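You operate a simulated robot arm through the tools that you are given. There is no shell and no other tool. Be economical: measure what you need, move in short steps, check, and stop when the job is done.

Carry out the task below with a simulated two-armed robot. There is one attempt and no reset: what you move stays moved.

## Task
Pick up the standing card from the shelf of the plate table with one hand, pass it to the other hand and put it on the shelf of the grey rack. Set down upright: standing card.

It is judged by the outcome, as a careful person would: the job done as asked, and still so three seconds after it is handed in. It fails if anything else is knocked over, pushed out of place, dropped, spilled or broken.

## Robot
Two 7-joint arms with two-finger grippers on one trunk, on a base that drives. Base frame: it is fixed to the floor where the robot stands at the start and does not move with it; the origin is under the middle of the robot, x ahead of it, y to its left, z up. Readings come in cm, degrees, newtons and seconds.
The left shoulder is at the start at [7.3, 23.1, 88.8], the right one opposite. With the tool pointing down near the work surface each hand reaches from about 10 to 74 cm from the robot's upright axis, wherever it stands, measured 20 degrees to its own side. Places, roughly: shelf of the grey rack (21x114 cm) [-340, -256, 62]. Payload 2.54 kg a hand.
The TCP of each hand is the grasp point between the finger pads, 3 cm short of the fingertips. In the tool frame z runs along the fingers and y along their closing line. The gripper opens to 11.6 cm. The gripper's body begins 9.5 cm behind the TCP.
Orientation is that of the tool frame in the base frame, as a unit quaternion [x, y, z, w]. With the fingers straight down and closing along the base's y, the tool's x points along the base's -x, its y along +y and its z along -z.

## Interface
- The arms move only by the tool servo_tool. It takes "left_increments", "right_increments" or both (then of equal length, played together; a hand with none holds still); each is a list of rows, each an object of numbers (a shift or turn left out is 0, a gripper value left out holds the last): "dx", "dy", "dz": the shift along the tool's x, y, z in cm; "ax", "ay", "az": the turn, a rotation vector about the tool's x, y, z in degrees; "hand": the opening, from 0 (shut) to 1 (fully open). In form: [{"dx": .., "dy": .., "dz": .., "ax": .., "ay": .., "az": .., "hand": ..}, ...]. A call has 1 to 20 rows; each row is the pose to reach, as a shift and turn from the pose commanded when the call began, along the tool's axes at that moment. Each row takes 0.2 s and may step no farther than 5 cm and 8.6 degrees from the row before; otherwise, or with a gripper value out of range, the whole call is refused. A pose out of reach is approached as far as the arm can. The call stops where the force on the tool passes 40 N (or 10 N more than at its start, if that is more) or the arm is blocked; 0.2 s more then pass. Each finger travels about 7.2 cm/s and halts on what it meets, pressing with about 38 N; the grip force reading is that of the motor and also rises with nothing between the fingers. The clock runs only during rows and for 0.2 s after the last one: add rows that repeat a pose to give the fingers time. The reply holds the time, the measured pose of the TCP, the force on the tool along the base axes, the opening and the grip force, in the units named above and with some noise, with the torque about the TCP (base axes, N m) and any sound that the robot's microphone picked up.
- Cameras (640 x 400 px; columns grow to the right, rows downward): "scene" is now at [13.05, 5.81, 100.24]; the picture's right is [-0.14, -0.99, 0.01], its down [-0.68, 0.09, -0.73] and it looks along [0.72, -0.11, -0.68] (base axes); focal length 273 px, centre (320, 200). "left" rides on the left gripper at [6.9, 1.5, -12.2] in its tool frame; the picture's right is [-0.22, 0.98, 0.00], its down [-0.83, -0.18, -0.53] and it looks along [-0.52, -0.11, 0.85] (tool axes); focal length 251 px, centre (320, 200). "right" rides on the right gripper at [6.9, -1.5, -12.2] in its tool frame; the picture's right is [0.22, 0.98, 0.00], its down [-0.83, 0.18, -0.53] and it looks along [-0.52, 0.11, 0.85] (tool axes); focal length 251 px, centre (320, 200). There is no depth. A picture from a camera that has moved, and an enlarged one, comes with that camera's place and axes in the base frame and with its lens. The place of the scene camera against the robot may be out by one fixed shift of up to 1.8 cm in any direction.
- grab_frame(camera): a new picture of that camera. It takes no simulated time.
- slide_trunk(by): slides the trunk up (or, below 0, down) by that many cm; the arms and the scene camera ride with it, the base frame stays. It gives what a move gives, with no picture.
- base_move(legs): drives the robot by 1 to 6 legs, each [ahead, left, turn to the left] in cm, cm and degrees, along the robot's own axes; the way and the turn of a leg run together, so that a leg with both is an arc; at most 150 cm and 180 degrees a leg. The arms and the cameras ride along, it lands a little off, and it stops where it bumps. It gives what a move gives.
- aim_head(pan, tilt): turns the head with the scene camera to pan (to the left, within 80 degrees either way) and tilt (down, from -29 to 69), counted from straight ahead of the robot. It gives what a move gives.
- close_up(camera, box): a new picture of the part [left, top, right, bottom] of that camera's present view, enlarged. It takes no simulated time.
- hand_in(): hands the job in; it is judged then, once.

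Go step by step. Nothing tells you exact positions but the pictures and the camera data: compare them with the known pose of the tool, close in by small moves and look again before you grip or let go. The budget is 120 turns and 92 pictures, counting those below and the enlarged ones. Unless the task says otherwise, let go and move clear before handing in, and close with one line.

The tools are called after "Request:" by a JSON object that holds its "api" and its "payload". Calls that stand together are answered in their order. servo_tool: Moves the arms, as the interface text tells. Its arguments: {"type":"object","properties":{"left_increments":{"type":"array"},"right_increments":{"type":"array"}},"required":[]} The other tools are called the same way: slide_trunk (by) slides the trunk up or down; base_move (legs) drives the base; aim_head (pan, tilt) turns the head that bears the scene camera; grab_frame (camera) takes a picture; close_up (camera, box) takes an enlarged picture of a part of a camera's view; hand_in () hands the job in.

At the start:

```text
time: 0.0
left_position: [36.87, 23.59, 69.51]
left_orientation: [0.02, 1.0, -0.005, 0.008]
left_wrist_force: [-0.6, 0.2, 0.3]
left_ft_torque: [0.01, 0.0, 0.03]
left_grip_width: 11.57
left_finger_force: 0.0
right_position: [53.67, -21.33, 58.78]
right_orientation: [0.094, 0.996, -0.005, -0.005]
right_wrist_force: [-42.7, -540.8, 0.4]
right_ft_torque: [96.0, -7.09, 0.45]
right_grip_width: 11.59
right_finger_force: 0.1
trunk travel left (down, up): [-12.5, 16.4]
robot x, y, heading: [-0.05, 7.96, -2.4]
head pan, tilt: [-5.6, 44.0]
```

scene: 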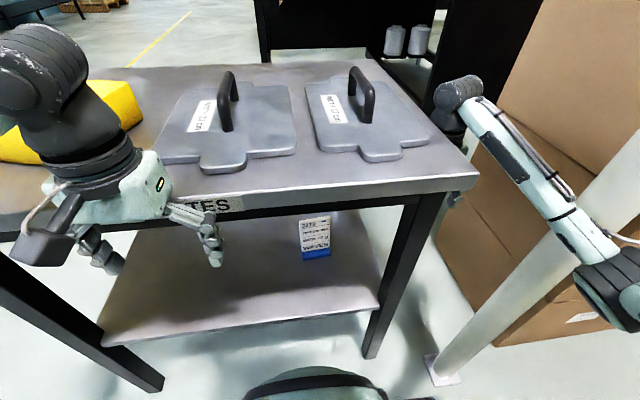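
right: 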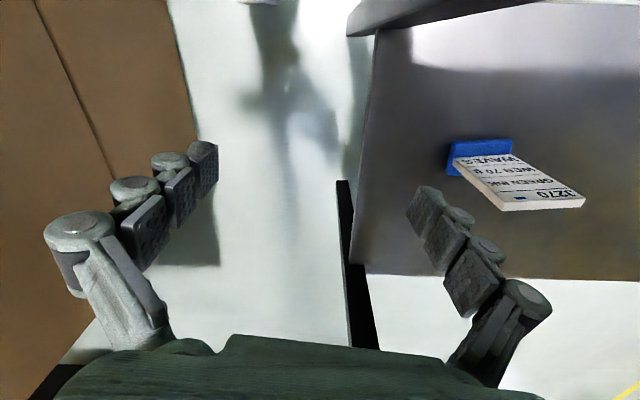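
left: 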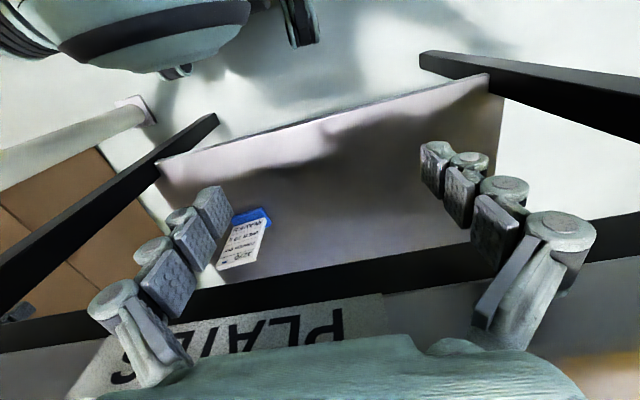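

The standing card is on the lower shelf at about (58, 0, 38), label towards me. The right hand is jammed against the right edge of the table top (about 540 N), so I'll first ease it away to the right.

Request:
{"api": "servo_tool", "payload": {"right_increments": [{"dx": -0.2, "dy": -1}, {"dx": -0.4, "dy": -2}, {"dx": -0.6, "dy": -3}, {"dx": -0.6, "dy": -3}]}}

```text
time: 1.0
left_position: [37.03, 24.33, 69.35]
left_orientation: [0.02, 1.0, -0.007, 0.006]
left_wrist_force: [0.4, 0.3, -0.6]
left_ft_torque: [0.01, -0.02, 0.0]
left_grip_width: 11.6
left_finger_force: 0.0
right_position: [53.99, -20.91, 58.25]
right_orientation: [0.073, 0.997, 0.013, -0.008]
right_wrist_force: [-30.4, -101.1, 53.7]
right_ft_torque: [18.32, -5.18, 0.59]
right_grip_width: 11.59
right_finger_force: 0.1
trunk travel left (down, up): [-12.5, 16.4]
robot x, y, heading: [0.11, 8.2, -2.5]
head pan, tilt: [-5.6, 44.0]
```

The force fell but the hand hardly moved, so I'll look at what it touches.

Request:
{"api": "grab_frame", "payload": {"camera": "right"}}

Request:
{"api": "close_up", "payload": {"camera": "scene", "box": [380, 40, 640, 300]}}

```text
88 pictures are left
camera right: at [47.18, -21.64, 70.59], right [-0.07, 1.0, 0.03], down [0.85, 0.04, 0.52], along [0.52, 0.06, -0.85], focal length 251 px, centre (320, 200)
```

right: 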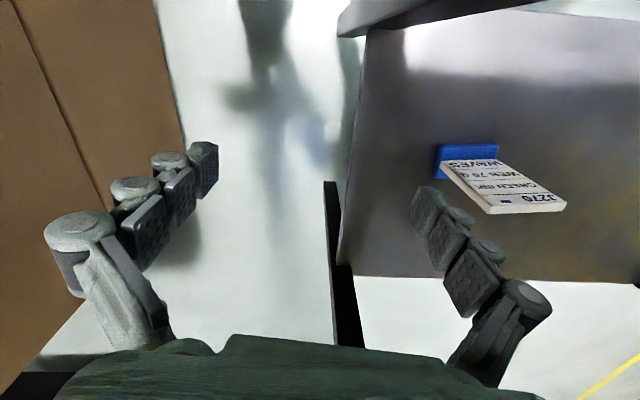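

```text
1.54 times, centred on (510, 170) of scene
camera zoom: at [13.34, 6.49, 100.19], right [-0.14, -0.99, 0.01], down [-0.68, 0.09, -0.73], along [0.72, -0.11, -0.68], focal length 420 px, centre (28, 246)
```

zoom: 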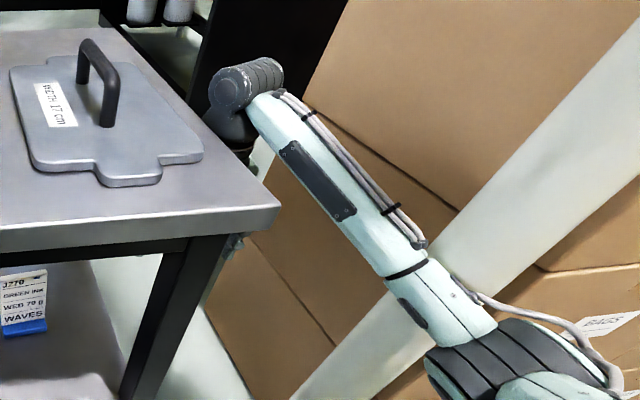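

The wrist still leans on the table edge; I'll command more to the right.

Request:
{"api": "servo_tool", "payload": {"right_increments": [{"dy": -1}, {"dy": -2}, {"dy": -3}, {"dy": -4}, {"dy": -4}]}}

```text
time: 2.4
left_position: [37.02, 25.08, 69.21]
left_orientation: [0.015, 1.0, -0.007, 0.003]
left_wrist_force: [1.0, 0.0, 0.0]
left_ft_torque: [-0.06, 0.02, -0.02]
left_grip_width: 11.62
left_finger_force: 0.0
right_position: [54.67, -20.61, 58.02]
right_orientation: [0.044, 0.998, 0.033, -0.005]
right_wrist_force: [0.1, 0.3, 0.0]
right_ft_torque: [0.06, -0.01, 0.0]
right_grip_width: 11.59
right_finger_force: 0.1
trunk travel left (down, up): [-12.5, 16.4]
robot x, y, heading: [-0.34, 8.54, -1.9]
head pan, tilt: [-5.6, 44.0]
stopped in row 5 (right hand): the arm was blocked; the commanded pose is now the measured one
```

The wrist is free now, but something else on the right arm is blocked, probably the elbow on the post. I'll look that way.

Request:
{"api": "aim_head", "payload": {"pan": -60, "tilt": 40}}

Request:
{"api": "grab_frame", "payload": {"camera": "scene"}}

```text
time: 3.6
left_position: [37.12, 24.98, 69.13]
left_orientation: [0.016, 1.0, -0.007, 0.003]
left_wrist_force: [0.5, -0.4, 0.7]
left_ft_torque: [-0.04, 0.02, -0.03]
left_grip_width: 11.62
left_finger_force: 0.0
right_position: [54.58, -20.57, 57.97]
right_orientation: [0.044, 0.998, 0.033, -0.007]
right_wrist_force: [0.3, 0.2, -0.3]
right_ft_torque: [-0.03, -0.02, -0.01]
right_grip_width: 11.59
right_finger_force: 0.1
trunk travel left (down, up): [-12.5, 16.4]
robot x, y, heading: [-0.03, 8.29, -2.2]
head pan, tilt: [-60.0, 40.0]
```

```text
86 pictures are left
camera scene: at [9.71, 0.53, 100.77], right [-0.88, -0.47, 0.0], down [-0.3, 0.55, -0.78], along [0.37, -0.68, -0.63], focal length 273 px, centre (320, 200)
```

scene: 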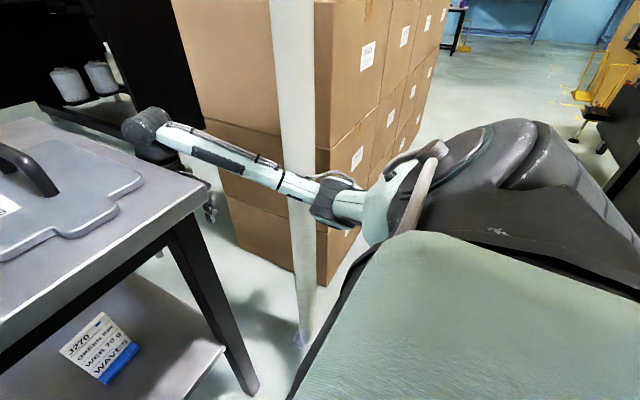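

The right forearm lies against the white post while the hand hangs past the table's side. Raising the trunk lifts the arm straight up without pressing on either, so I'll do that first.

Request:
{"api": "slide_trunk", "payload": {"by": 16}}

Request:
{"api": "grab_frame", "payload": {"camera": "scene"}}

```text
time: 4.4
left_position: [37.46, 24.51, 73.6]
left_orientation: [0.015, 1.0, 0.0, -0.001]
left_wrist_force: [0.1, 0.0, -0.1]
left_ft_torque: [-0.06, -0.01, -0.04]
left_grip_width: 11.62
left_finger_force: 0.1
right_position: [53.83, -20.34, 59.37]
right_orientation: [0.04, 0.998, 0.039, -0.036]
right_wrist_force: [10.2, 3.9, -17.9]
right_ft_torque: [-1.1, 1.29, -0.36]
right_grip_width: 11.62
right_finger_force: 0.2
trunk travel left (down, up): [-16.9, 12.0]
robot x, y, heading: [-0.03, 8.31, -1.9]
head pan, tilt: [-60.0, 40.0]
stopped: the force on the tool passed its limit at 47 N (the readings are from after the stop); the commanded pose is now the measured one
```

```text
85 pictures are left
camera scene: at [10.28, -0.45, 105.09], right [-0.88, -0.47, 0.0], down [-0.31, 0.57, -0.77], along [0.36, -0.68, -0.64], focal length 273 px, centre (320, 200)
```

scene: 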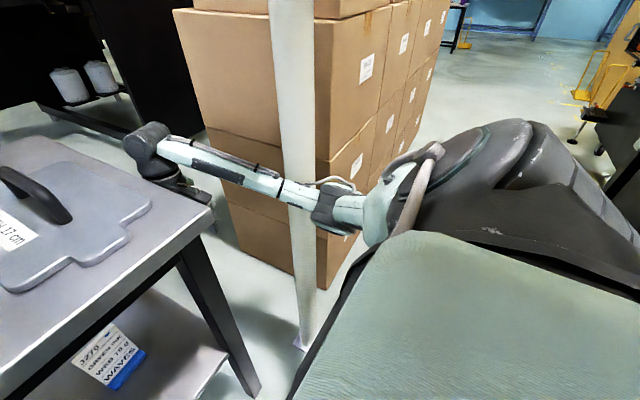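

The trunk lift caught: the gripper's left half sits under the table top. I'll lower back a little, then turn the hand about its vertical so its narrow side faces the edge.

Request:
{"api": "slide_trunk", "payload": {"by": -4}}

Request:
{"api": "servo_tool", "payload": {"right_increments": [{"az": -8, "hand": 0.5}, {"az": -16}, {"az": -24}, {"az": -32}, {"az": -40}, {"az": -48}, {"az": -56}, {"az": -64}, {"az": -72}, {"az": -80}, {"az": -80}]}}

Request:
{"api": "grab_frame", "payload": {"camera": "right"}}

```text
time: 5.2
left_position: [37.37, 24.47, 69.57]
left_orientation: [0.015, 1.0, 0.0, 0.001]
left_wrist_force: [-0.1, -0.2, 0.1]
left_ft_torque: [-0.03, -0.01, -0.03]
left_grip_width: 11.6
left_finger_force: 0.2
right_position: [53.71, -20.27, 55.53]
right_orientation: [0.041, 0.998, 0.039, -0.034]
right_wrist_force: [-0.5, -0.8, -1.2]
right_ft_torque: [-0.01, 0.01, 0.02]
right_grip_width: 11.61
right_finger_force: 0.1
trunk travel left (down, up): [-12.9, 16.0]
robot x, y, heading: [-0.09, 8.34, -1.8]
head pan, tilt: [-60.0, 40.0]
```

```text
time: 7.3
left_position: [37.38, 24.83, 69.85]
left_orientation: [0.019, 1.0, 0.001, 0.0]
left_wrist_force: [-0.7, -0.7, 0.0]
left_ft_torque: [0.0, 0.0, 0.03]
left_grip_width: 11.6
left_finger_force: 0.0
right_position: [53.48, -17.38, 54.99]
right_orientation: [-0.532, 0.839, 0.111, 0.02]
right_wrist_force: [-0.5, -0.3, 0.2]
right_ft_torque: [0.01, 0.0, -0.01]
right_grip_width: 5.81
right_finger_force: 0.1
trunk travel left (down, up): [-12.9, 16.0]
robot x, y, heading: [-0.32, 9.03, -2.1]
head pan, tilt: [-60.0, 40.0]
stopped in row 10 (right hand): the arm was blocked; the commanded pose is now the measured one
```

```text
84 pictures are left
camera right: at [52.86, -26.51, 65.64], right [-0.97, 0.21, 0.13], down [0.24, 0.7, 0.67], along [0.05, 0.68, -0.73], focal length 251 px, centre (320, 200)
```

right: 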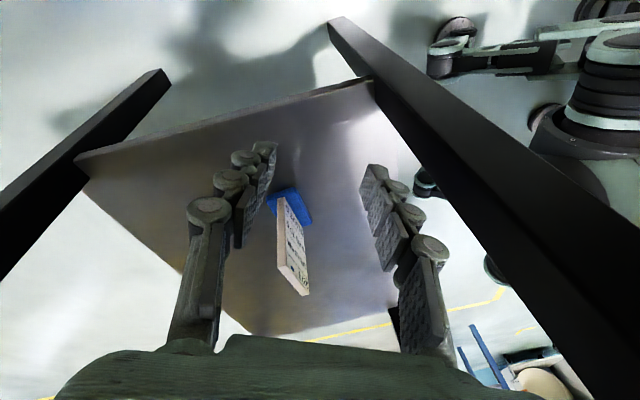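

The hand turned about 65° and then blocked. I'll look at the arm against the post again.

Request:
{"api": "close_up", "payload": {"camera": "scene", "box": [90, 80, 490, 330]}}

```text
1.60 times, centred on (290, 205) of scene
camera zoom: at [10.01, -0.05, 101.33], right [-0.88, -0.47, 0.0], down [-0.3, 0.57, -0.76], along [0.36, -0.68, -0.64], focal length 437 px, centre (368, 192)
```

zoom: 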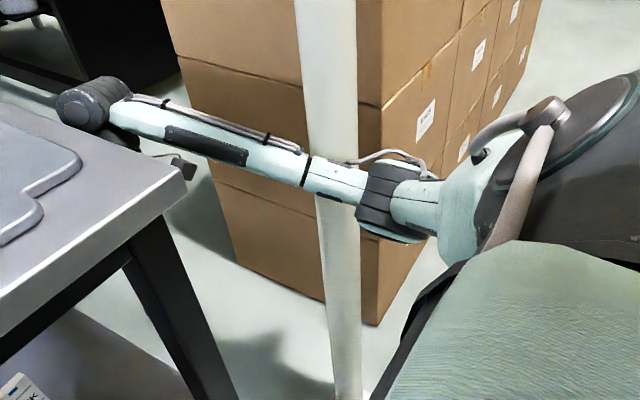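

Not clear what is touching. I'll straighten the hand to vertical and shift it a few cm to the right in small steps, watching the readings.

Request:
{"api": "servo_tool", "payload": {"right_increments": [{"dx": 0.9, "dy": -0.4, "dz": -0.2, "ax": 2.4, "ay": 2.2}, {"dx": 1.8, "dy": -0.8, "dz": -0.4, "ax": 4.8, "ay": 4.3}, {"dx": 2.7, "dy": -1.2, "dz": -0.6, "ax": 7.1, "ay": 6.5}, {"dx": 3.55, "dy": -1.64, "dz": -0.83, "ax": 9.5, "ay": 8.6}, {"dx": 3.55, "dy": -1.64, "dz": -0.83, "ax": 9.5, "ay": 8.6}]}}

```text
time: 8.5
left_position: [37.62, 25.06, 69.34]
left_orientation: [0.019, 1.0, 0.0, -0.002]
left_wrist_force: [0.4, 0.5, 0.4]
left_ft_torque: [-0.01, 0.0, 0.03]
left_grip_width: 11.6
left_finger_force: 0.0
right_position: [55.42, -19.92, 55.04]
right_orientation: [-0.512, 0.858, 0.029, 0.024]
right_wrist_force: [-0.3, -0.1, 0.0]
right_ft_torque: [0.0, 0.01, 0.0]
right_grip_width: 5.82
right_finger_force: 0.0
trunk travel left (down, up): [-12.9, 16.0]
robot x, y, heading: [-0.21, 9.09, -2.1]
head pan, tilt: [-60.0, 40.0]
```

It moves freely now. I'll continue to the right.

Request:
{"api": "servo_tool", "payload": {"right_increments": [{"dx": 0.9, "dy": -0.5}, {"dx": 1.75, "dy": -0.95}, {"dx": 2.6, "dy": -1.4}, {"dx": 3.5, "dy": -1.9}, {"dx": 3.5, "dy": -1.9}]}}

Request:
{"api": "grab_frame", "payload": {"camera": "right"}}

Request:
{"api": "grab_frame", "payload": {"camera": "scene"}}

```text
time: 9.6
left_position: [37.46, 24.93, 69.72]
left_orientation: [0.018, 1.0, 0.001, 0.001]
left_wrist_force: [0.7, 0.8, 0.2]
left_ft_torque: [-0.04, 0.02, 0.0]
left_grip_width: 11.63
left_finger_force: 0.0
right_position: [55.33, -19.1, 54.88]
right_orientation: [-0.545, 0.836, 0.048, 0.037]
right_wrist_force: [0.9, -0.6, -0.2]
right_ft_torque: [0.0, -0.02, 0.03]
right_grip_width: 5.81
right_finger_force: 0.1
trunk travel left (down, up): [-12.9, 16.0]
robot x, y, heading: [-0.04, 9.06, -2.4]
head pan, tilt: [-60.0, 40.0]
stopped in row 5 (right hand): the arm was blocked; the commanded pose is now the measured one
```

```text
82 pictures are left
camera right: at [53.81, -27.35, 66.14], right [-0.98, 0.2, 0.02], down [0.16, 0.76, 0.63], along [0.11, 0.62, -0.78], focal length 251 px, centre (320, 200)
```

right: 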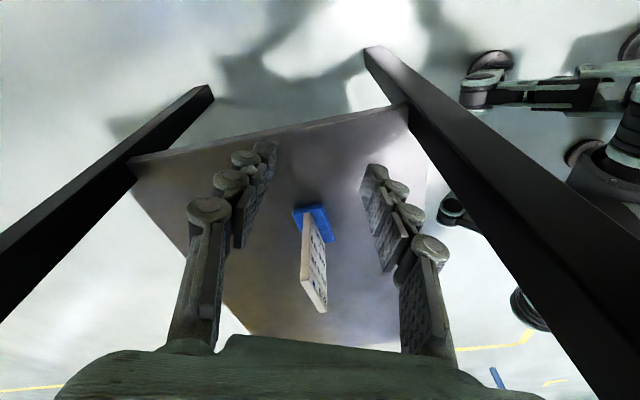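

```text
81 pictures are left
camera scene: at [10.11, 0.17, 101.23], right [-0.88, -0.47, 0.0], down [-0.3, 0.57, -0.77], along [0.36, -0.68, -0.64], focal length 273 px, centre (320, 200)
```

scene: 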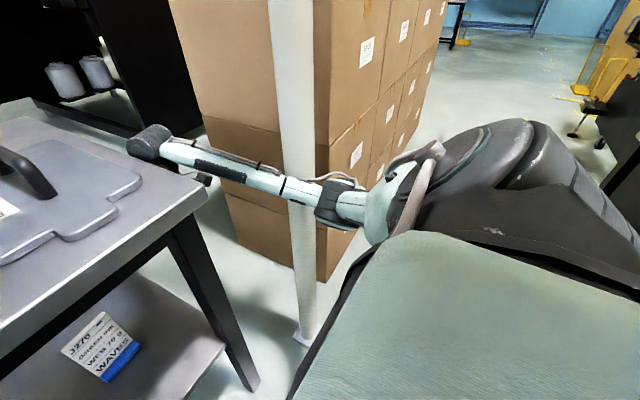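

Pure sideways shift pushes the forearm on the post, while pivoting about the wrist works. So I'll pivot the hand about the wrist until the fingers lean outward and clear the table's side.

Request:
{"api": "servo_tool", "payload": {"right_increments": [{"dx": 1.03, "dy": -0.42, "dz": -0.13, "ax": 0.9, "ay": 2.3}, {"dx": 2.05, "dy": -0.83, "dz": -0.27, "ax": 1.8, "ay": 4.6}, {"dx": 3.08, "dy": -1.25, "dz": -0.4, "ax": 2.7, "ay": 6.9}, {"dx": 4.1, "dy": -1.67, "dz": -0.53, "ax": 3.6, "ay": 9.1}, {"dx": 5.13, "dy": -2.08, "dz": -0.67, "ax": 4.5, "ay": 11.4}, {"dx": 6.16, "dy": -2.5, "dz": -0.8, "ax": 5.4, "ay": 13.7}, {"dx": 6.16, "dy": -2.5, "dz": -0.8, "ax": 5.4, "ay": 13.7}]}}

```text
time: 11.4
left_position: [37.47, 24.7, 69.92]
left_orientation: [0.023, 1.0, 0.002, 0.001]
left_wrist_force: [0.1, 0.0, 0.3]
left_ft_torque: [0.02, -0.02, 0.02]
left_grip_width: 11.61
left_finger_force: 0.0
right_position: [55.55, -22.22, 54.88]
right_orientation: [-0.544, 0.839, -0.016, -0.001]
right_wrist_force: [0.0, -0.7, -0.1]
right_ft_torque: [0.0, -0.05, -0.02]
right_grip_width: 5.84
right_finger_force: 0.1
trunk travel left (down, up): [-12.9, 16.0]
robot x, y, heading: [-0.45, 9.17, -2.4]
head pan, tilt: [-60.0, 40.0]
stopped in row 7 (right hand): the arm was blocked; the commanded pose is now the measured one
```

Good progress. Now the rest of the turn so the gripper is edge-on to the table side.

Request:
{"api": "servo_tool", "payload": {"right_increments": [{"az": -6}, {"az": -12}, {"az": -18}, {"az": -23}, {"az": -23}]}}

Request:
{"api": "grab_frame", "payload": {"camera": "right"}}

```text
time: 12.6
left_position: [37.27, 25.18, 69.6]
left_orientation: [0.024, 1.0, 0.003, 0.002]
left_wrist_force: [-1.0, -0.3, -0.5]
left_ft_torque: [0.02, 0.03, 0.01]
left_grip_width: 11.59
left_finger_force: 0.0
right_position: [55.89, -20.81, 54.62]
right_orientation: [-0.689, 0.725, 0.0, 0.021]
right_wrist_force: [-0.5, -0.7, 0.1]
right_ft_torque: [0.01, 0.0, -0.02]
right_grip_width: 5.8
right_finger_force: 0.0
trunk travel left (down, up): [-12.9, 16.0]
robot x, y, heading: [-0.15, 9.87, -3.0]
head pan, tilt: [-60.0, 40.0]
```

```text
80 pictures are left
camera right: at [56.66, -28.14, 66.63], right [-0.99, -0.16, -0.04], down [-0.16, 0.82, 0.55], along [-0.06, 0.55, -0.83], focal length 251 px, centre (320, 200)
```

right: 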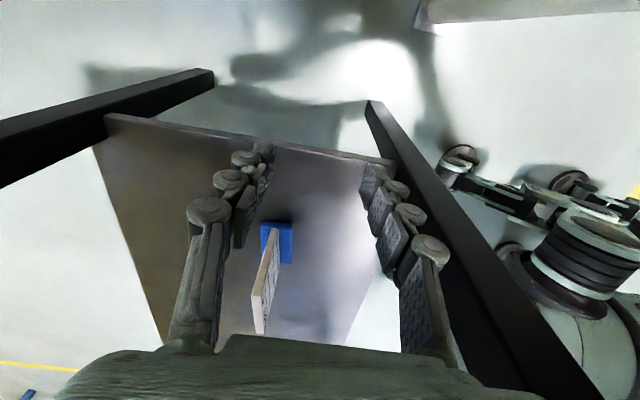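

The hand is now edge-on. I'll lean it a bit more outward about the wrist, then lift.

Request:
{"api": "servo_tool", "payload": {"right_increments": [{"dx": 0.9, "ay": 2}, {"dx": 1.8, "ay": 4}, {"dx": 2.7, "ay": 6}, {"dx": 3.6, "ay": 8}, {"dx": 3.6, "ay": 8, "dz": -1.5}, {"dx": 3.6, "ay": 8, "dz": -3}, {"dx": 3.6, "ay": 8, "dz": -4.5}]}}

```text
time: 13.7
left_position: [37.4, 24.84, 70.0]
left_orientation: [0.025, 1.0, 0.001, 0.001]
left_wrist_force: [-0.7, 0.4, 0.1]
left_ft_torque: [0.01, -0.01, -0.03]
left_grip_width: 11.58
left_finger_force: 0.0
right_position: [55.94, -22.12, 54.68]
right_orientation: [-0.686, 0.728, -0.02, 0.004]
right_wrist_force: [-0.1, 0.4, 0.2]
right_ft_torque: [-0.03, -0.01, 0.02]
right_grip_width: 5.81
right_finger_force: 0.1
trunk travel left (down, up): [-12.9, 16.0]
robot x, y, heading: [-0.39, 9.92, -3.3]
head pan, tilt: [-60.0, 40.0]
stopped in row 5 (right hand): the arm was blocked; the commanded pose is now the measured one
```

Request:
{"api": "slide_trunk", "payload": {"by": 8}}

Request:
{"api": "grab_frame", "payload": {"camera": "scene"}}

```text
time: 14.6
left_position: [37.59, 24.99, 76.62]
left_orientation: [0.023, 1.0, 0.0, 0.002]
left_wrist_force: [0.0, -0.9, 0.7]
left_ft_torque: [-0.01, -0.03, -0.03]
left_grip_width: 11.6
left_finger_force: 0.0
right_position: [56.16, -22.08, 60.81]
right_orientation: [-0.688, 0.725, -0.021, -0.006]
right_wrist_force: [2.8, -3.6, -19.7]
right_ft_torque: [-0.14, 0.52, -0.12]
right_grip_width: 5.8
right_finger_force: 0.0
trunk travel left (down, up): [-19.7, 9.2]
robot x, y, heading: [-0.29, 9.76, -2.3]
head pan, tilt: [-60.0, 40.0]
stopped: the force on the tool passed its limit at 84 N (the readings are from after the stop); the commanded pose is now the measured one
```

```text
79 pictures are left
camera scene: at [9.99, 0.5, 108.07], right [-0.89, -0.46, 0.0], down [-0.3, 0.57, -0.77], along [0.35, -0.68, -0.64], focal length 273 px, centre (320, 200)
```

scene: 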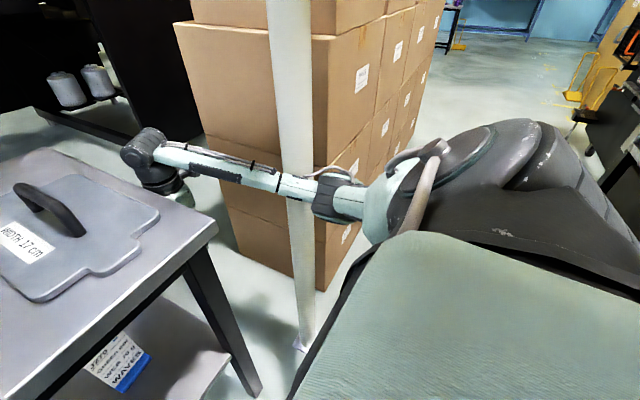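

It rose 6 cm, then the gripper body caught the edge by about 2 cm. I'll lower again, draw the left hand back out of the way, and turn the base slightly so the right wrist swings outward.

Request:
{"api": "slide_trunk", "payload": {"by": -3}}

Request:
{"api": "servo_tool", "payload": {"left_increments": [{"dx": 2}, {"dx": 4}, {"dx": 6}, {"dx": 7}, {"dx": 7}]}}

Request:
{"api": "base_move", "payload": {"legs": [[0, 2.5, -5]]}}

```text
time: 15.3
left_position: [37.41, 25.06, 73.42]
left_orientation: [0.023, 1.0, -0.002, 0.004]
left_wrist_force: [-0.5, 0.6, -0.5]
left_ft_torque: [-0.01, 0.01, 0.02]
left_grip_width: 11.62
left_finger_force: 0.1
right_position: [56.6, -21.95, 58.64]
right_orientation: [-0.688, 0.725, -0.027, 0.002]
right_wrist_force: [0.0, 0.3, 0.7]
right_ft_torque: [-0.03, -0.01, 0.03]
right_grip_width: 5.79
right_finger_force: 0.1
trunk travel left (down, up): [-16.7, 12.2]
robot x, y, heading: [0.03, 9.4, -2.6]
head pan, tilt: [-60.0, 40.0]
```

```text
time: 16.5
left_position: [32.49, 24.79, 73.87]
left_orientation: [0.023, 1.0, 0.0, 0.003]
left_wrist_force: [-0.8, -0.1, 0.1]
left_ft_torque: [0.02, -0.01, 0.0]
left_grip_width: 11.6
left_finger_force: 0.2
left hand out of reach, approached as far as the arm can: row 3, 4, 5
right_position: [56.41, -22.21, 58.61]
right_orientation: [-0.687, 0.726, -0.027, 0.002]
right_wrist_force: [-0.1, -0.1, 0.3]
right_ft_torque: [0.04, 0.02, 0.01]
right_grip_width: 5.78
right_finger_force: 0.1
trunk travel left (down, up): [-16.7, 12.2]
robot x, y, heading: [-0.01, 9.67, -2.6]
head pan, tilt: [-60.0, 40.0]
```

```text
time: 17.4
left_position: [34.2, 24.27, 73.71]
left_orientation: [0.066, 0.998, 0.0, 0.001]
left_wrist_force: [0.0, 0.6, 0.1]
left_ft_torque: [0.01, -0.01, -0.01]
left_grip_width: 11.61
left_finger_force: 0.1
right_position: [53.52, -24.36, 57.93]
right_orientation: [-0.657, 0.754, -0.022, -0.003]
right_wrist_force: [0.1, -1.1, -0.3]
right_ft_torque: [0.02, -0.02, 0.02]
right_grip_width: 5.82
right_finger_force: 0.1
trunk travel left (down, up): [-16.7, 12.2]
robot x, y, heading: [-0.03, 12.22, -7.8]
head pan, tilt: [-60.0, 40.0]
```

The base turned without a bump and the right hand is 2 cm further out. Raising the trunk again.

Request:
{"api": "slide_trunk", "payload": {"by": 12}}

Request:
{"api": "grab_frame", "payload": {"camera": "scene"}}

```text
time: 18.9
left_position: [34.14, 24.13, 85.77]
left_orientation: [0.066, 0.998, 0.0, 0.001]
left_wrist_force: [0.3, 0.5, -0.3]
left_ft_torque: [0.0, -0.02, -0.01]
left_grip_width: 11.6
left_finger_force: 0.1
right_position: [53.53, -24.3, 69.78]
right_orientation: [-0.657, 0.754, -0.024, -0.003]
right_wrist_force: [-0.6, 0.2, -0.2]
right_ft_torque: [0.0, 0.0, 0.0]
right_grip_width: 5.83
right_finger_force: 0.0
trunk travel left (down, up): [-28.7, 0.2]
robot x, y, heading: [0.09, 12.21, -7.7]
head pan, tilt: [-60.0, 40.0]
```

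```text
78 pictures are left
camera scene: at [9.39, 2.05, 116.75], right [-0.92, -0.38, 0.0], down [-0.24, 0.59, -0.77], along [0.29, -0.71, -0.64], focal length 273 px, centre (320, 200)
```

scene: 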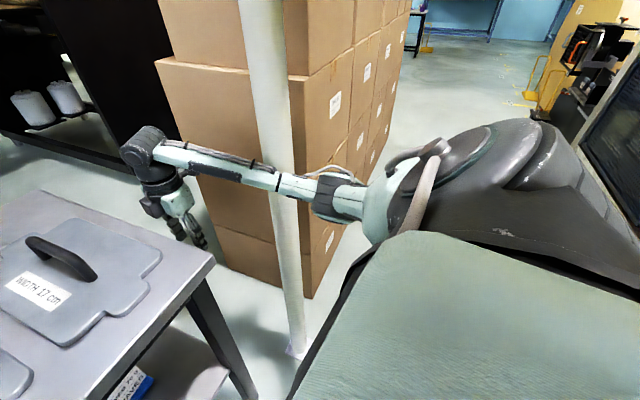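

The hand cleared the edge. Now I raise it with the arm above the table height.

Request:
{"api": "servo_tool", "payload": {"right_increments": [{"dz": -2}, {"dz": -4}, {"dz": -6}, {"dz": -8}, {"dz": -10}, {"dz": -12}, {"dz": -14}, {"dz": -15}, {"dz": -15}]}}

Request:
{"api": "grab_frame", "payload": {"camera": "scene"}}

```text
time: 21.1
left_position: [33.64, 25.35, 86.13]
left_orientation: [0.065, 0.998, -0.006, 0.006]
left_wrist_force: [0.2, -0.7, 0.0]
left_ft_torque: [-0.03, 0.0, 0.01]
left_grip_width: 11.61
left_finger_force: 0.1
right_position: [51.15, -20.13, 81.74]
right_orientation: [-0.678, 0.735, 0.003, -0.029]
right_wrist_force: [0.0, -0.5, 0.3]
right_ft_torque: [-0.02, 0.0, 0.02]
right_grip_width: 5.79
right_finger_force: 0.0
trunk travel left (down, up): [-28.7, 0.2]
robot x, y, heading: [-0.43, 12.2, -7.6]
head pan, tilt: [-60.0, 40.0]
stopped in row 9 (right hand): the arm was blocked; the commanded pose is now the measured one
```

```text
77 pictures are left
camera scene: at [8.63, 3.35, 117.35], right [-0.92, -0.38, 0.0], down [-0.24, 0.59, -0.77], along [0.3, -0.72, -0.63], focal length 273 px, centre (320, 200)
```

scene: 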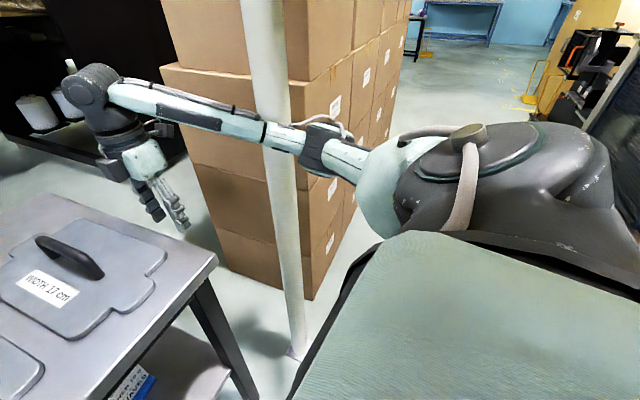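

The right hand is above the table top. I'll move it up and left a bit, away from the post.

Request:
{"api": "servo_tool", "payload": {"right_increments": [{"dz": -1.5, "dx": -1}, {"dz": -3, "dx": -2}, {"dz": -4.5, "dx": -3}, {"dz": -6, "dx": -4}, {"dz": -7, "dx": -5}, {"dz": -7, "dx": -5}]}}

```text
time: 22.5
left_position: [33.35, 24.82, 86.04]
left_orientation: [0.066, 0.998, -0.004, 0.009]
left_wrist_force: [0.5, -0.3, -1.0]
left_ft_torque: [-0.06, -0.05, -0.03]
left_grip_width: 11.59
left_finger_force: 0.1
right_position: [51.38, -15.93, 87.96]
right_orientation: [-0.672, 0.739, 0.006, -0.031]
right_wrist_force: [0.0, 0.2, 0.5]
right_ft_torque: [-0.01, 0.0, 0.02]
right_grip_width: 5.8
right_finger_force: 0.1
trunk travel left (down, up): [-28.7, 0.2]
robot x, y, heading: [-0.12, 12.45, -7.5]
head pan, tilt: [-60.0, 40.0]
```

The right arm is free. Before backing up I look around to the right/rear and left.

Request:
{"api": "aim_head", "payload": {"pan": -80, "tilt": 15}}

Request:
{"api": "grab_frame", "payload": {"camera": "scene"}}

Request:
{"api": "aim_head", "payload": {"pan": 80, "tilt": 15}}

Request:
{"api": "grab_frame", "payload": {"camera": "scene"}}

```text
time: 23.4
left_position: [33.34, 24.9, 86.09]
left_orientation: [0.066, 0.998, -0.003, 0.008]
left_wrist_force: [-1.0, 0.7, 0.5]
left_ft_torque: [0.03, 0.0, 0.01]
left_grip_width: 11.59
left_finger_force: 0.1
right_position: [51.45, -15.79, 88.06]
right_orientation: [-0.673, 0.739, 0.005, -0.029]
right_wrist_force: [-0.2, 0.0, 0.3]
right_ft_torque: [-0.03, -0.03, -0.02]
right_grip_width: 5.81
right_finger_force: 0.0
trunk travel left (down, up): [-28.7, 0.2]
robot x, y, heading: [-0.34, 12.14, -7.6]
head pan, tilt: [-80.0, 15.0]
```

```text
76 pictures are left
camera scene: at [5.14, 1.47, 120.88], right [-1.0, -0.04, -0.01], down [0.0, 0.25, -0.97], along [0.04, -0.97, -0.25], focal length 273 px, centre (320, 200)
```

scene: 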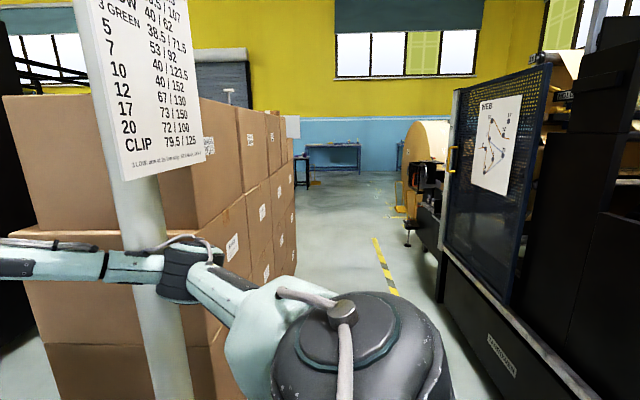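

```text
time: 25.9
left_position: [33.33, 24.95, 86.06]
left_orientation: [0.066, 0.998, -0.003, 0.008]
left_wrist_force: [0.9, -0.8, -0.4]
left_ft_torque: [0.0, 0.0, -0.01]
left_grip_width: 11.58
left_finger_force: 0.1
right_position: [51.42, -15.83, 88.26]
right_orientation: [-0.672, 0.74, 0.005, -0.029]
right_wrist_force: [-1.2, 0.8, 0.4]
right_ft_torque: [0.03, 0.01, 0.03]
right_grip_width: 5.79
right_finger_force: 0.1
trunk travel left (down, up): [-28.7, 0.2]
robot x, y, heading: [0.21, 12.09, -7.7]
head pan, tilt: [80.0, 15.0]
```

```text
75 pictures are left
camera scene: at [7.62, 19.74, 120.76], right [0.95, -0.3, 0.02], down [-0.06, -0.26, -0.96], along [0.3, 0.92, -0.26], focal length 273 px, centre (320, 200)
```

scene: 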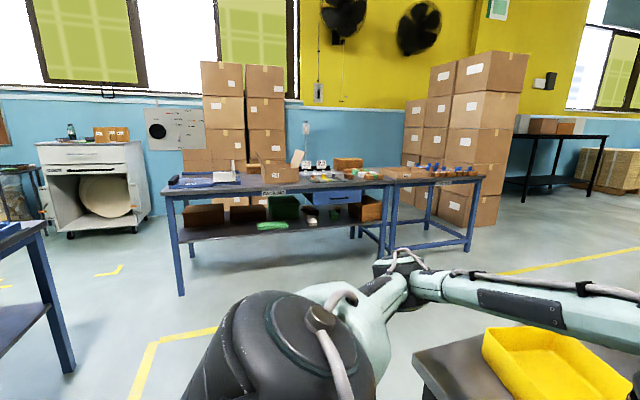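

Both sides look open. I'll back up 25 cm and straighten the heading, then look at the card from the front.

Request:
{"api": "base_move", "payload": {"legs": [[-25, 0, 0], [0, 0, 7.6]]}}

Request:
{"api": "aim_head", "payload": {"pan": -8, "tilt": 42}}

Request:
{"api": "grab_frame", "payload": {"camera": "scene"}}

```text
time: 28.3
left_position: [7.59, 32.24, 85.64]
left_orientation: [-0.001, 1.0, 0.0, 0.001]
left_wrist_force: [0.4, 1.1, 0.2]
left_ft_torque: [-0.02, -0.01, -0.02]
left_grip_width: 11.59
left_finger_force: 0.1
right_position: [31.11, -5.78, 87.58]
right_orientation: [0.721, -0.693, -0.008, 0.029]
right_wrist_force: [-0.1, 0.0, 0.2]
right_ft_torque: [0.01, 0.03, 0.0]
right_grip_width: 5.81
right_finger_force: 0.0
trunk travel left (down, up): [-28.7, 0.2]
robot x, y, heading: [-24.67, 15.27, 0.1]
head pan, tilt: [80.0, 15.0]
```

```text
time: 29.9
left_position: [7.6, 32.24, 85.75]
left_orientation: [-0.001, 1.0, 0.0, 0.001]
left_wrist_force: [0.1, -0.1, -0.1]
left_ft_torque: [-0.02, -0.04, -0.01]
left_grip_width: 11.61
left_finger_force: 0.0
right_position: [31.05, -5.75, 87.67]
right_orientation: [0.721, -0.692, -0.007, 0.03]
right_wrist_force: [0.6, 0.1, -0.2]
right_ft_torque: [-0.02, -0.05, 0.01]
right_grip_width: 5.75
right_finger_force: 0.1
trunk travel left (down, up): [-28.7, 0.2]
robot x, y, heading: [-24.79, 15.4, -0.0]
head pan, tilt: [-8.0, 42.0]
```

```text
74 pictures are left
camera scene: at [-10.21, 13.07, 116.47], right [-0.14, -0.99, 0.0], down [-0.66, 0.09, -0.74], along [0.74, -0.1, -0.67], focal length 273 px, centre (320, 200)
```

scene: 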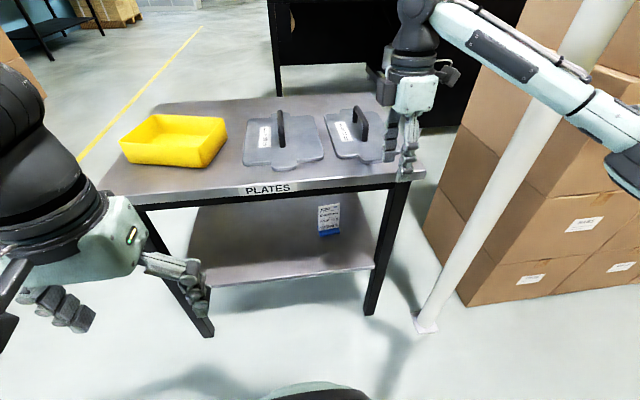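

The card is clearly visible on the shelf and the robot now has room. I'll unwind the right hand's turn and then pitch it forward, to reach in from the front.

Request:
{"api": "servo_tool", "payload": {"right_increments": [{"az": 8, "hand": 1}, {"az": 16}, {"az": 24}, {"az": 32}, {"az": 40}, {"az": 48}, {"az": 56}, {"az": 64}, {"az": 72}, {"az": 80}, {"az": 87}, {"az": 87}]}}

Request:
{"api": "servo_tool", "payload": {"right_increments": [{"ay": -8, "dx": 1}, {"ay": -16, "dx": 2}, {"ay": -24, "dx": 3}, {"ay": -32, "dx": 3}, {"ay": -40, "dx": 3}, {"ay": -48, "dx": 3}, {"ay": -56, "dx": 3}, {"ay": -56, "dx": 3}]}}

```text
time: 32.5
left_position: [7.48, 32.22, 85.59]
left_orientation: [-0.002, 1.0, 0.0, 0.001]
left_wrist_force: [0.0, 0.0, -0.4]
left_ft_torque: [0.0, 0.01, 0.05]
left_grip_width: 11.61
left_finger_force: 0.0
right_position: [31.08, -5.88, 87.61]
right_orientation: [-0.045, 0.999, -0.014, -0.025]
right_wrist_force: [0.1, -0.1, 0.0]
right_ft_torque: [0.0, 0.01, 0.01]
right_grip_width: 11.6
right_finger_force: 0.0
trunk travel left (down, up): [-28.7, 0.2]
robot x, y, heading: [-24.54, 15.6, 0.1]
head pan, tilt: [-8.0, 42.0]
```

```text
time: 34.3
left_position: [7.54, 32.16, 85.78]
left_orientation: [0.0, 1.0, 0.0, 0.001]
left_wrist_force: [0.6, 0.5, 0.0]
left_ft_torque: [0.03, 0.02, 0.01]
left_grip_width: 11.59
left_finger_force: 0.0
right_position: [28.02, -6.14, 87.82]
right_orientation: [-0.048, 0.893, 0.009, 0.447]
right_wrist_force: [-0.3, 0.4, 0.0]
right_ft_torque: [0.0, 0.0, -0.02]
right_grip_width: 11.59
right_finger_force: 0.1
trunk travel left (down, up): [-28.7, 0.2]
robot x, y, heading: [-24.51, 15.54, -0.2]
head pan, tilt: [-8.0, 42.0]
```

Hand pitched well. Now lower the trunk and view the card with both cameras.

Request:
{"api": "slide_trunk", "payload": {"by": -28}}

Request:
{"api": "aim_head", "payload": {"pan": -12, "tilt": 30}}

Request:
{"api": "grab_frame", "payload": {"camera": "scene"}}

Request:
{"api": "grab_frame", "payload": {"camera": "right"}}

```text
time: 37.2
left_position: [7.46, 32.23, 57.73]
left_orientation: [-0.001, 1.0, 0.0, 0.001]
left_wrist_force: [-0.2, -0.2, 0.3]
left_ft_torque: [-0.01, 0.01, 0.02]
left_grip_width: 11.61
left_finger_force: 0.1
right_position: [28.16, -6.13, 59.77]
right_orientation: [-0.048, 0.894, 0.009, 0.446]
right_wrist_force: [0.6, 0.7, -0.4]
right_ft_torque: [-0.04, -0.01, -0.04]
right_grip_width: 11.61
right_finger_force: 0.1
trunk travel left (down, up): [-0.7, 28.2]
robot x, y, heading: [-24.43, 15.55, 0.1]
head pan, tilt: [-8.0, 42.0]
```

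```text
time: 37.9
left_position: [7.45, 32.18, 57.73]
left_orientation: [-0.001, 1.0, 0.0, 0.001]
left_wrist_force: [0.2, -0.7, 0.1]
left_ft_torque: [0.0, -0.01, -0.02]
left_grip_width: 11.6
left_finger_force: 0.1
right_position: [28.17, -6.01, 59.74]
right_orientation: [-0.048, 0.894, 0.009, 0.445]
right_wrist_force: [0.1, 0.6, -0.2]
right_ft_torque: [-0.04, 0.02, 0.0]
right_grip_width: 11.6
right_finger_force: 0.1
trunk travel left (down, up): [-0.7, 28.2]
robot x, y, heading: [-24.65, 15.12, -0.2]
head pan, tilt: [-12.0, 30.0]
```

```text
73 pictures are left
camera scene: at [-9.64, 12.35, 90.29], right [-0.21, -0.98, 0.0], down [-0.49, 0.1, -0.87], along [0.85, -0.18, -0.5], focal length 273 px, centre (320, 200)
```

scene: 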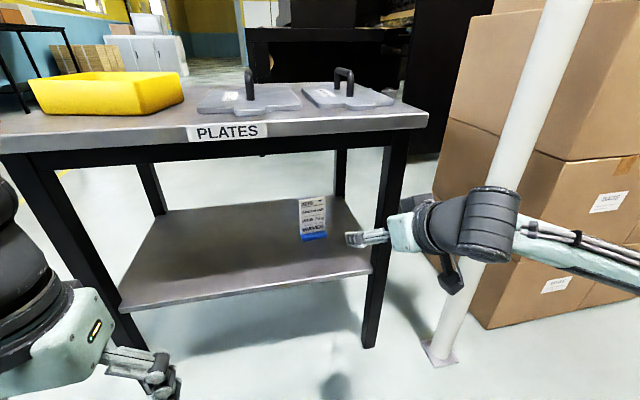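

```text
72 pictures are left
camera right: at [14.41, -8.78, 61.58], right [-0.22, 0.96, -0.2], down [0.05, 0.21, 0.98], along [0.97, 0.2, -0.1], focal length 251 px, centre (320, 200)
```

right: 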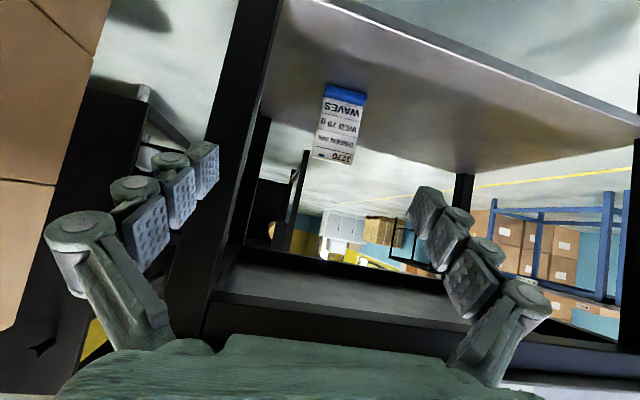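

Triangulating, the card stands at about (55.6, 0.5), shelf z≈37, top z≈52, about 7.5 cm wide. A close-up will give its yaw before I approach.

Request:
{"api": "close_up", "payload": {"camera": "scene", "box": [270, 180, 366, 250]}}

Request:
{"api": "close_up", "payload": {"camera": "right", "box": [280, 70, 400, 180]}}

```text
5.71 times, centred on (318, 215) of scene
camera zoom: at [-9.64, 12.35, 90.29], right [-0.21, -0.98, 0.0], down [-0.49, 0.1, -0.87], along [0.85, -0.18, -0.5], focal length 1561 px, centre (331, 114)
```

zoom: 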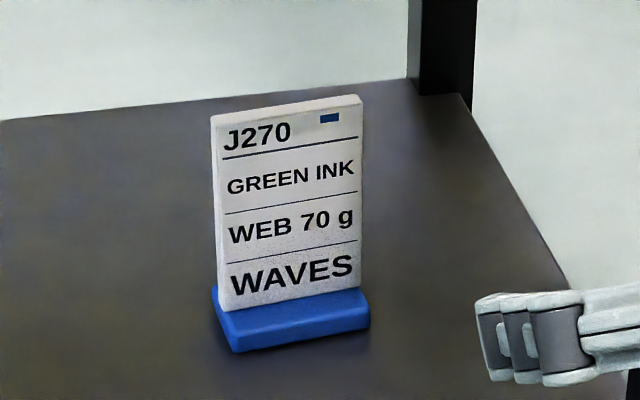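

```text
3.64 times, centred on (340, 125) of right
camera zoom: at [14.41, -8.78, 61.58], right [-0.22, 0.96, -0.2], down [0.05, 0.21, 0.98], along [0.97, 0.2, -0.1], focal length 914 px, centre (247, 473)
```

zoom: 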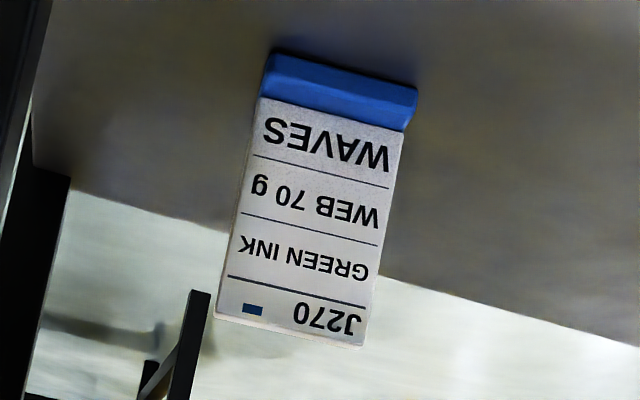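

The card faces me with its width along about (-0.1, 0.99), which matches the hand's closing line already. Centre ≈ (57.5, 0.3), top z ≈ 50. Moving to a pre-grasp point about 13 cm short.

Request:
{"api": "servo_tool", "payload": {"right_increments": [{"dx": -0.6, "dy": 0.6, "dz": 2.9, "ay": -1.3}, {"dx": -1.2, "dy": 1.2, "dz": 5.8, "ay": -2.6}, {"dx": -1.85, "dy": 1.75, "dz": 8.7, "ay": -4}, {"dx": -2.5, "dy": 2.3, "dz": 11.6, "ay": -5.3}, {"dx": -3.1, "dy": 2.9, "dz": 14.6, "ay": -6.6}, {"dx": -3.7, "dy": 3.5, "dz": 17.5, "ay": -8}, {"dx": -3.7, "dy": 3.5, "dz": 17.5, "ay": -8}]}}

Request:
{"api": "grab_frame", "payload": {"camera": "right"}}

Request:
{"api": "grab_frame", "payload": {"camera": "scene"}}

```text
time: 39.5
left_position: [7.6, 32.22, 57.63]
left_orientation: [-0.001, 1.0, 0.0, 0.001]
left_wrist_force: [1.6, 0.3, 0.5]
left_ft_torque: [-0.03, 0.0, 0.01]
left_grip_width: 11.6
left_finger_force: 0.0
right_position: [44.03, -1.36, 51.98]
right_orientation: [-0.047, 0.86, 0.012, 0.507]
right_wrist_force: [-0.7, 0.7, -0.1]
right_ft_torque: [-0.06, -0.03, -0.01]
right_grip_width: 11.6
right_finger_force: 0.1
trunk travel left (down, up): [-0.7, 28.2]
robot x, y, heading: [-24.57, 15.66, -0.0]
head pan, tilt: [-12.0, 30.0]
```

```text
69 pictures are left
camera right: at [30.17, -4.11, 51.76], right [-0.19, 0.96, -0.21], down [-0.08, 0.2, 0.98], along [0.98, 0.21, 0.04], focal length 251 px, centre (320, 200)
```

right: 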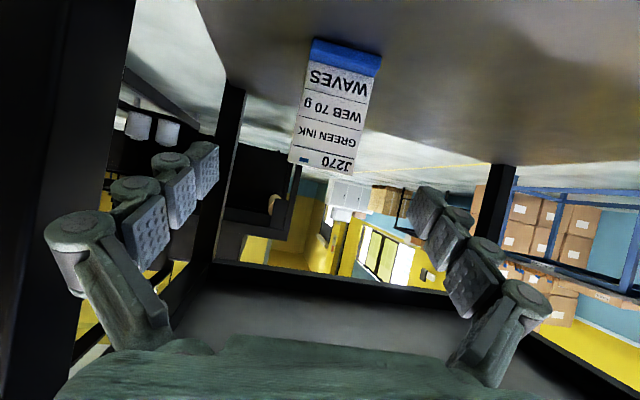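

```text
68 pictures are left
camera scene: at [-9.64, 12.34, 90.29], right [-0.21, -0.98, 0.0], down [-0.49, 0.1, -0.87], along [0.85, -0.18, -0.5], focal length 273 px, centre (320, 200)
```

scene: 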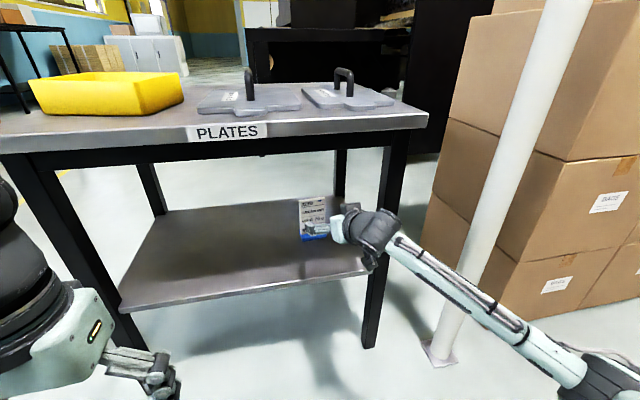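

Refined: card mid-plane about (57.4, 0.9), top z ≈ 49.3. The remaining way is almost straight along the fingers; I go part way and check centering.

Request:
{"api": "servo_tool", "payload": {"right_increments": [{"dy": 0.4, "dz": 2.5}, {"dy": 0.8, "dz": 5}, {"dy": 1.2, "dz": 7.5}, {"dy": 1.2, "dz": 9}, {"dy": 1.2, "dz": 9}]}}

Request:
{"api": "grab_frame", "payload": {"camera": "right"}}

```text
time: 40.7
left_position: [7.52, 32.16, 57.65]
left_orientation: [-0.001, 1.0, 0.0, 0.001]
left_wrist_force: [-0.7, 0.0, -0.1]
left_ft_torque: [-0.02, 0.01, -0.02]
left_grip_width: 11.61
left_finger_force: 0.1
right_position: [51.6, 0.59, 47.69]
right_orientation: [-0.048, 0.86, 0.013, 0.507]
right_wrist_force: [-0.5, 0.3, 0.2]
right_ft_torque: [-0.01, 0.01, 0.01]
right_grip_width: 11.61
right_finger_force: 0.0
trunk travel left (down, up): [-0.7, 28.2]
robot x, y, heading: [-25.02, 15.52, 0.5]
head pan, tilt: [-12.0, 30.0]
```

```text
67 pictures are left
camera right: at [37.81, -2.23, 47.58], right [-0.19, 0.96, -0.21], down [-0.09, 0.2, 0.98], along [0.98, 0.21, 0.04], focal length 251 px, centre (320, 200)
```

right: 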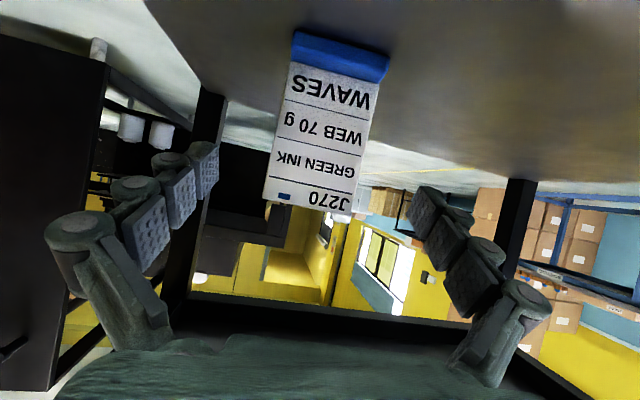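

Well centred: the fingers' line meets the card at mid-width and mid-height. Advancing 6.3 cm and checking.

Request:
{"api": "servo_tool", "payload": {"right_increments": [{"dz": 1.6}, {"dz": 3.2}, {"dz": 4.8}, {"dz": 6.3}, {"dz": 6.3}]}}

Request:
{"api": "grab_frame", "payload": {"camera": "right"}}

Request:
{"api": "close_up", "payload": {"camera": "scene", "box": [250, 160, 410, 260]}}

```text
time: 41.9
left_position: [7.65, 32.22, 57.65]
left_orientation: [0.0, 1.0, 0.0, 0.001]
left_wrist_force: [0.0, 0.2, -0.1]
left_ft_torque: [0.0, 0.0, -0.01]
left_grip_width: 11.59
left_finger_force: 0.1
right_position: [57.16, 1.04, 44.57]
right_orientation: [-0.047, 0.86, 0.012, 0.507]
right_wrist_force: [-0.1, 0.3, 0.7]
right_ft_torque: [-0.02, 0.02, 0.01]
right_grip_width: 11.59
right_finger_force: 0.0
trunk travel left (down, up): [-0.7, 28.2]
robot x, y, heading: [-24.71, 15.71, 0.0]
head pan, tilt: [-12.0, 30.0]
```

```text
66 pictures are left
camera right: at [43.3, -1.77, 44.51], right [-0.2, 0.96, -0.21], down [-0.09, 0.2, 0.98], along [0.98, 0.21, 0.04], focal length 251 px, centre (320, 200)
```

right: 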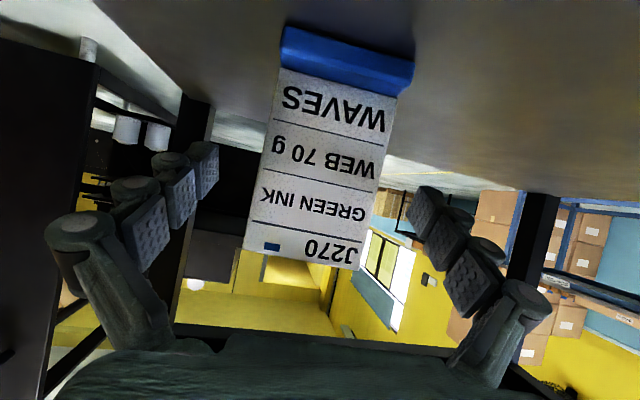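

```text
4.00 times, centred on (330, 210) of scene
camera zoom: at [-9.64, 12.34, 90.29], right [-0.21, -0.98, 0.0], down [-0.49, 0.1, -0.87], along [0.85, -0.18, -0.5], focal length 1093 px, centre (280, 160)
```

zoom: 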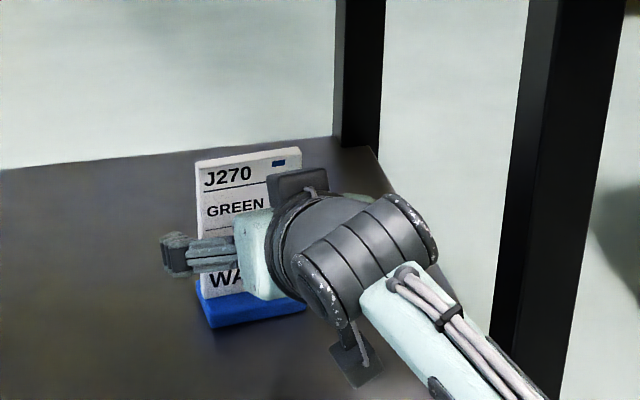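

By the growth of the card in the hand's view it is still about 2 cm beyond the grasp point. Advancing 2 cm level and then closing slowly.

Request:
{"api": "servo_tool", "payload": {"right_increments": [{"dx": -0.35, "dy": 0.1, "dz": 0.95}, {"dx": -0.7, "dy": 0.2, "dz": 1.9}, {"dx": -0.7, "dy": 0.2, "dz": 1.9}]}}

Request:
{"api": "grab_frame", "payload": {"camera": "right"}}

```text
time: 42.7
left_position: [7.55, 32.16, 57.71]
left_orientation: [-0.002, 1.0, 0.0, 0.001]
left_wrist_force: [0.2, 0.2, 0.2]
left_ft_torque: [-0.02, 0.02, 0.02]
left_grip_width: 11.58
left_finger_force: 0.0
right_position: [59.07, 1.26, 44.28]
right_orientation: [-0.047, 0.861, 0.013, 0.507]
right_wrist_force: [0.0, -1.3, -0.6]
right_ft_torque: [-0.01, 0.01, -0.02]
right_grip_width: 11.6
right_finger_force: 0.0
trunk travel left (down, up): [-0.7, 28.2]
robot x, y, heading: [-24.43, 15.5, 0.2]
head pan, tilt: [-12.0, 30.0]
```

```text
64 pictures are left
camera right: at [45.26, -1.43, 44.19], right [-0.19, 0.96, -0.21], down [-0.08, 0.2, 0.98], along [0.98, 0.21, 0.04], focal length 251 px, centre (320, 200)
```

right: 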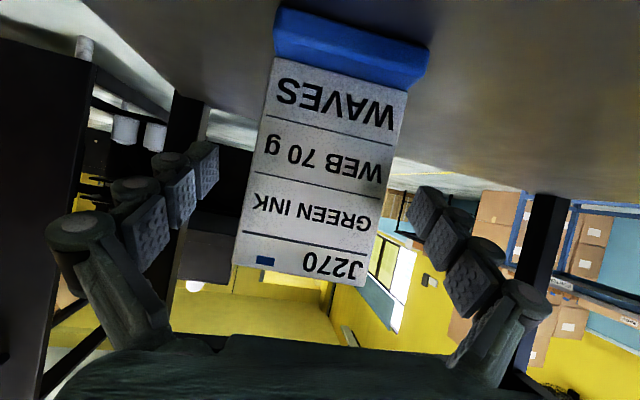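

Still about 1 cm short by the scale change; one more small advance, then close.

Request:
{"api": "servo_tool", "payload": {"right_increments": [{"dx": -0.5, "dz": 1.2}, {"dx": -0.5, "dz": 1.2}, {"dx": -0.5, "dz": 1.2, "hand": 0.85}, {"dx": -0.5, "dz": 1.2, "hand": 0.75}, {"dx": -0.5, "dz": 1.2, "hand": 0.7}, {"dx": -0.5, "dz": 1.2, "hand": 0.65}, {"dx": -0.5, "dz": 1.2, "hand": 0.6}, {"dx": -0.5, "dz": 1.2, "hand": 0.5}, {"dx": -0.5, "dz": 1.2, "hand": 0.5}]}}

Request:
{"api": "grab_frame", "payload": {"camera": "right"}}

```text
time: 44.7
left_position: [7.56, 32.13, 57.72]
left_orientation: [0.0, 1.0, -0.001, 0.0]
left_wrist_force: [-0.1, -0.4, 0.8]
left_ft_torque: [0.01, -0.05, -0.01]
left_grip_width: 11.6
left_finger_force: 0.1
right_position: [60.46, 1.51, 44.23]
right_orientation: [-0.047, 0.86, 0.012, 0.508]
right_wrist_force: [-0.6, -0.9, 1.6]
right_ft_torque: [0.11, -0.01, 0.03]
right_grip_width: 7.83
right_finger_force: 37.6
trunk travel left (down, up): [-0.7, 28.2]
robot x, y, heading: [-24.56, 15.45, -0.2]
head pan, tilt: [-12.0, 30.0]
```

```text
63 pictures are left
camera right: at [46.56, -1.27, 44.1], right [-0.19, 0.96, -0.21], down [-0.09, 0.2, 0.98], along [0.98, 0.21, 0.04], focal length 251 px, centre (320, 200)
```

right: 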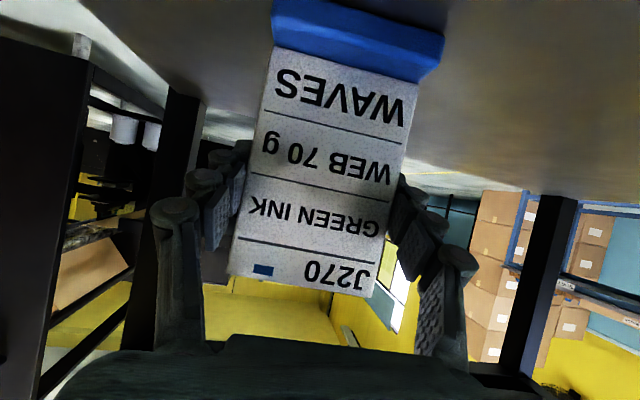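

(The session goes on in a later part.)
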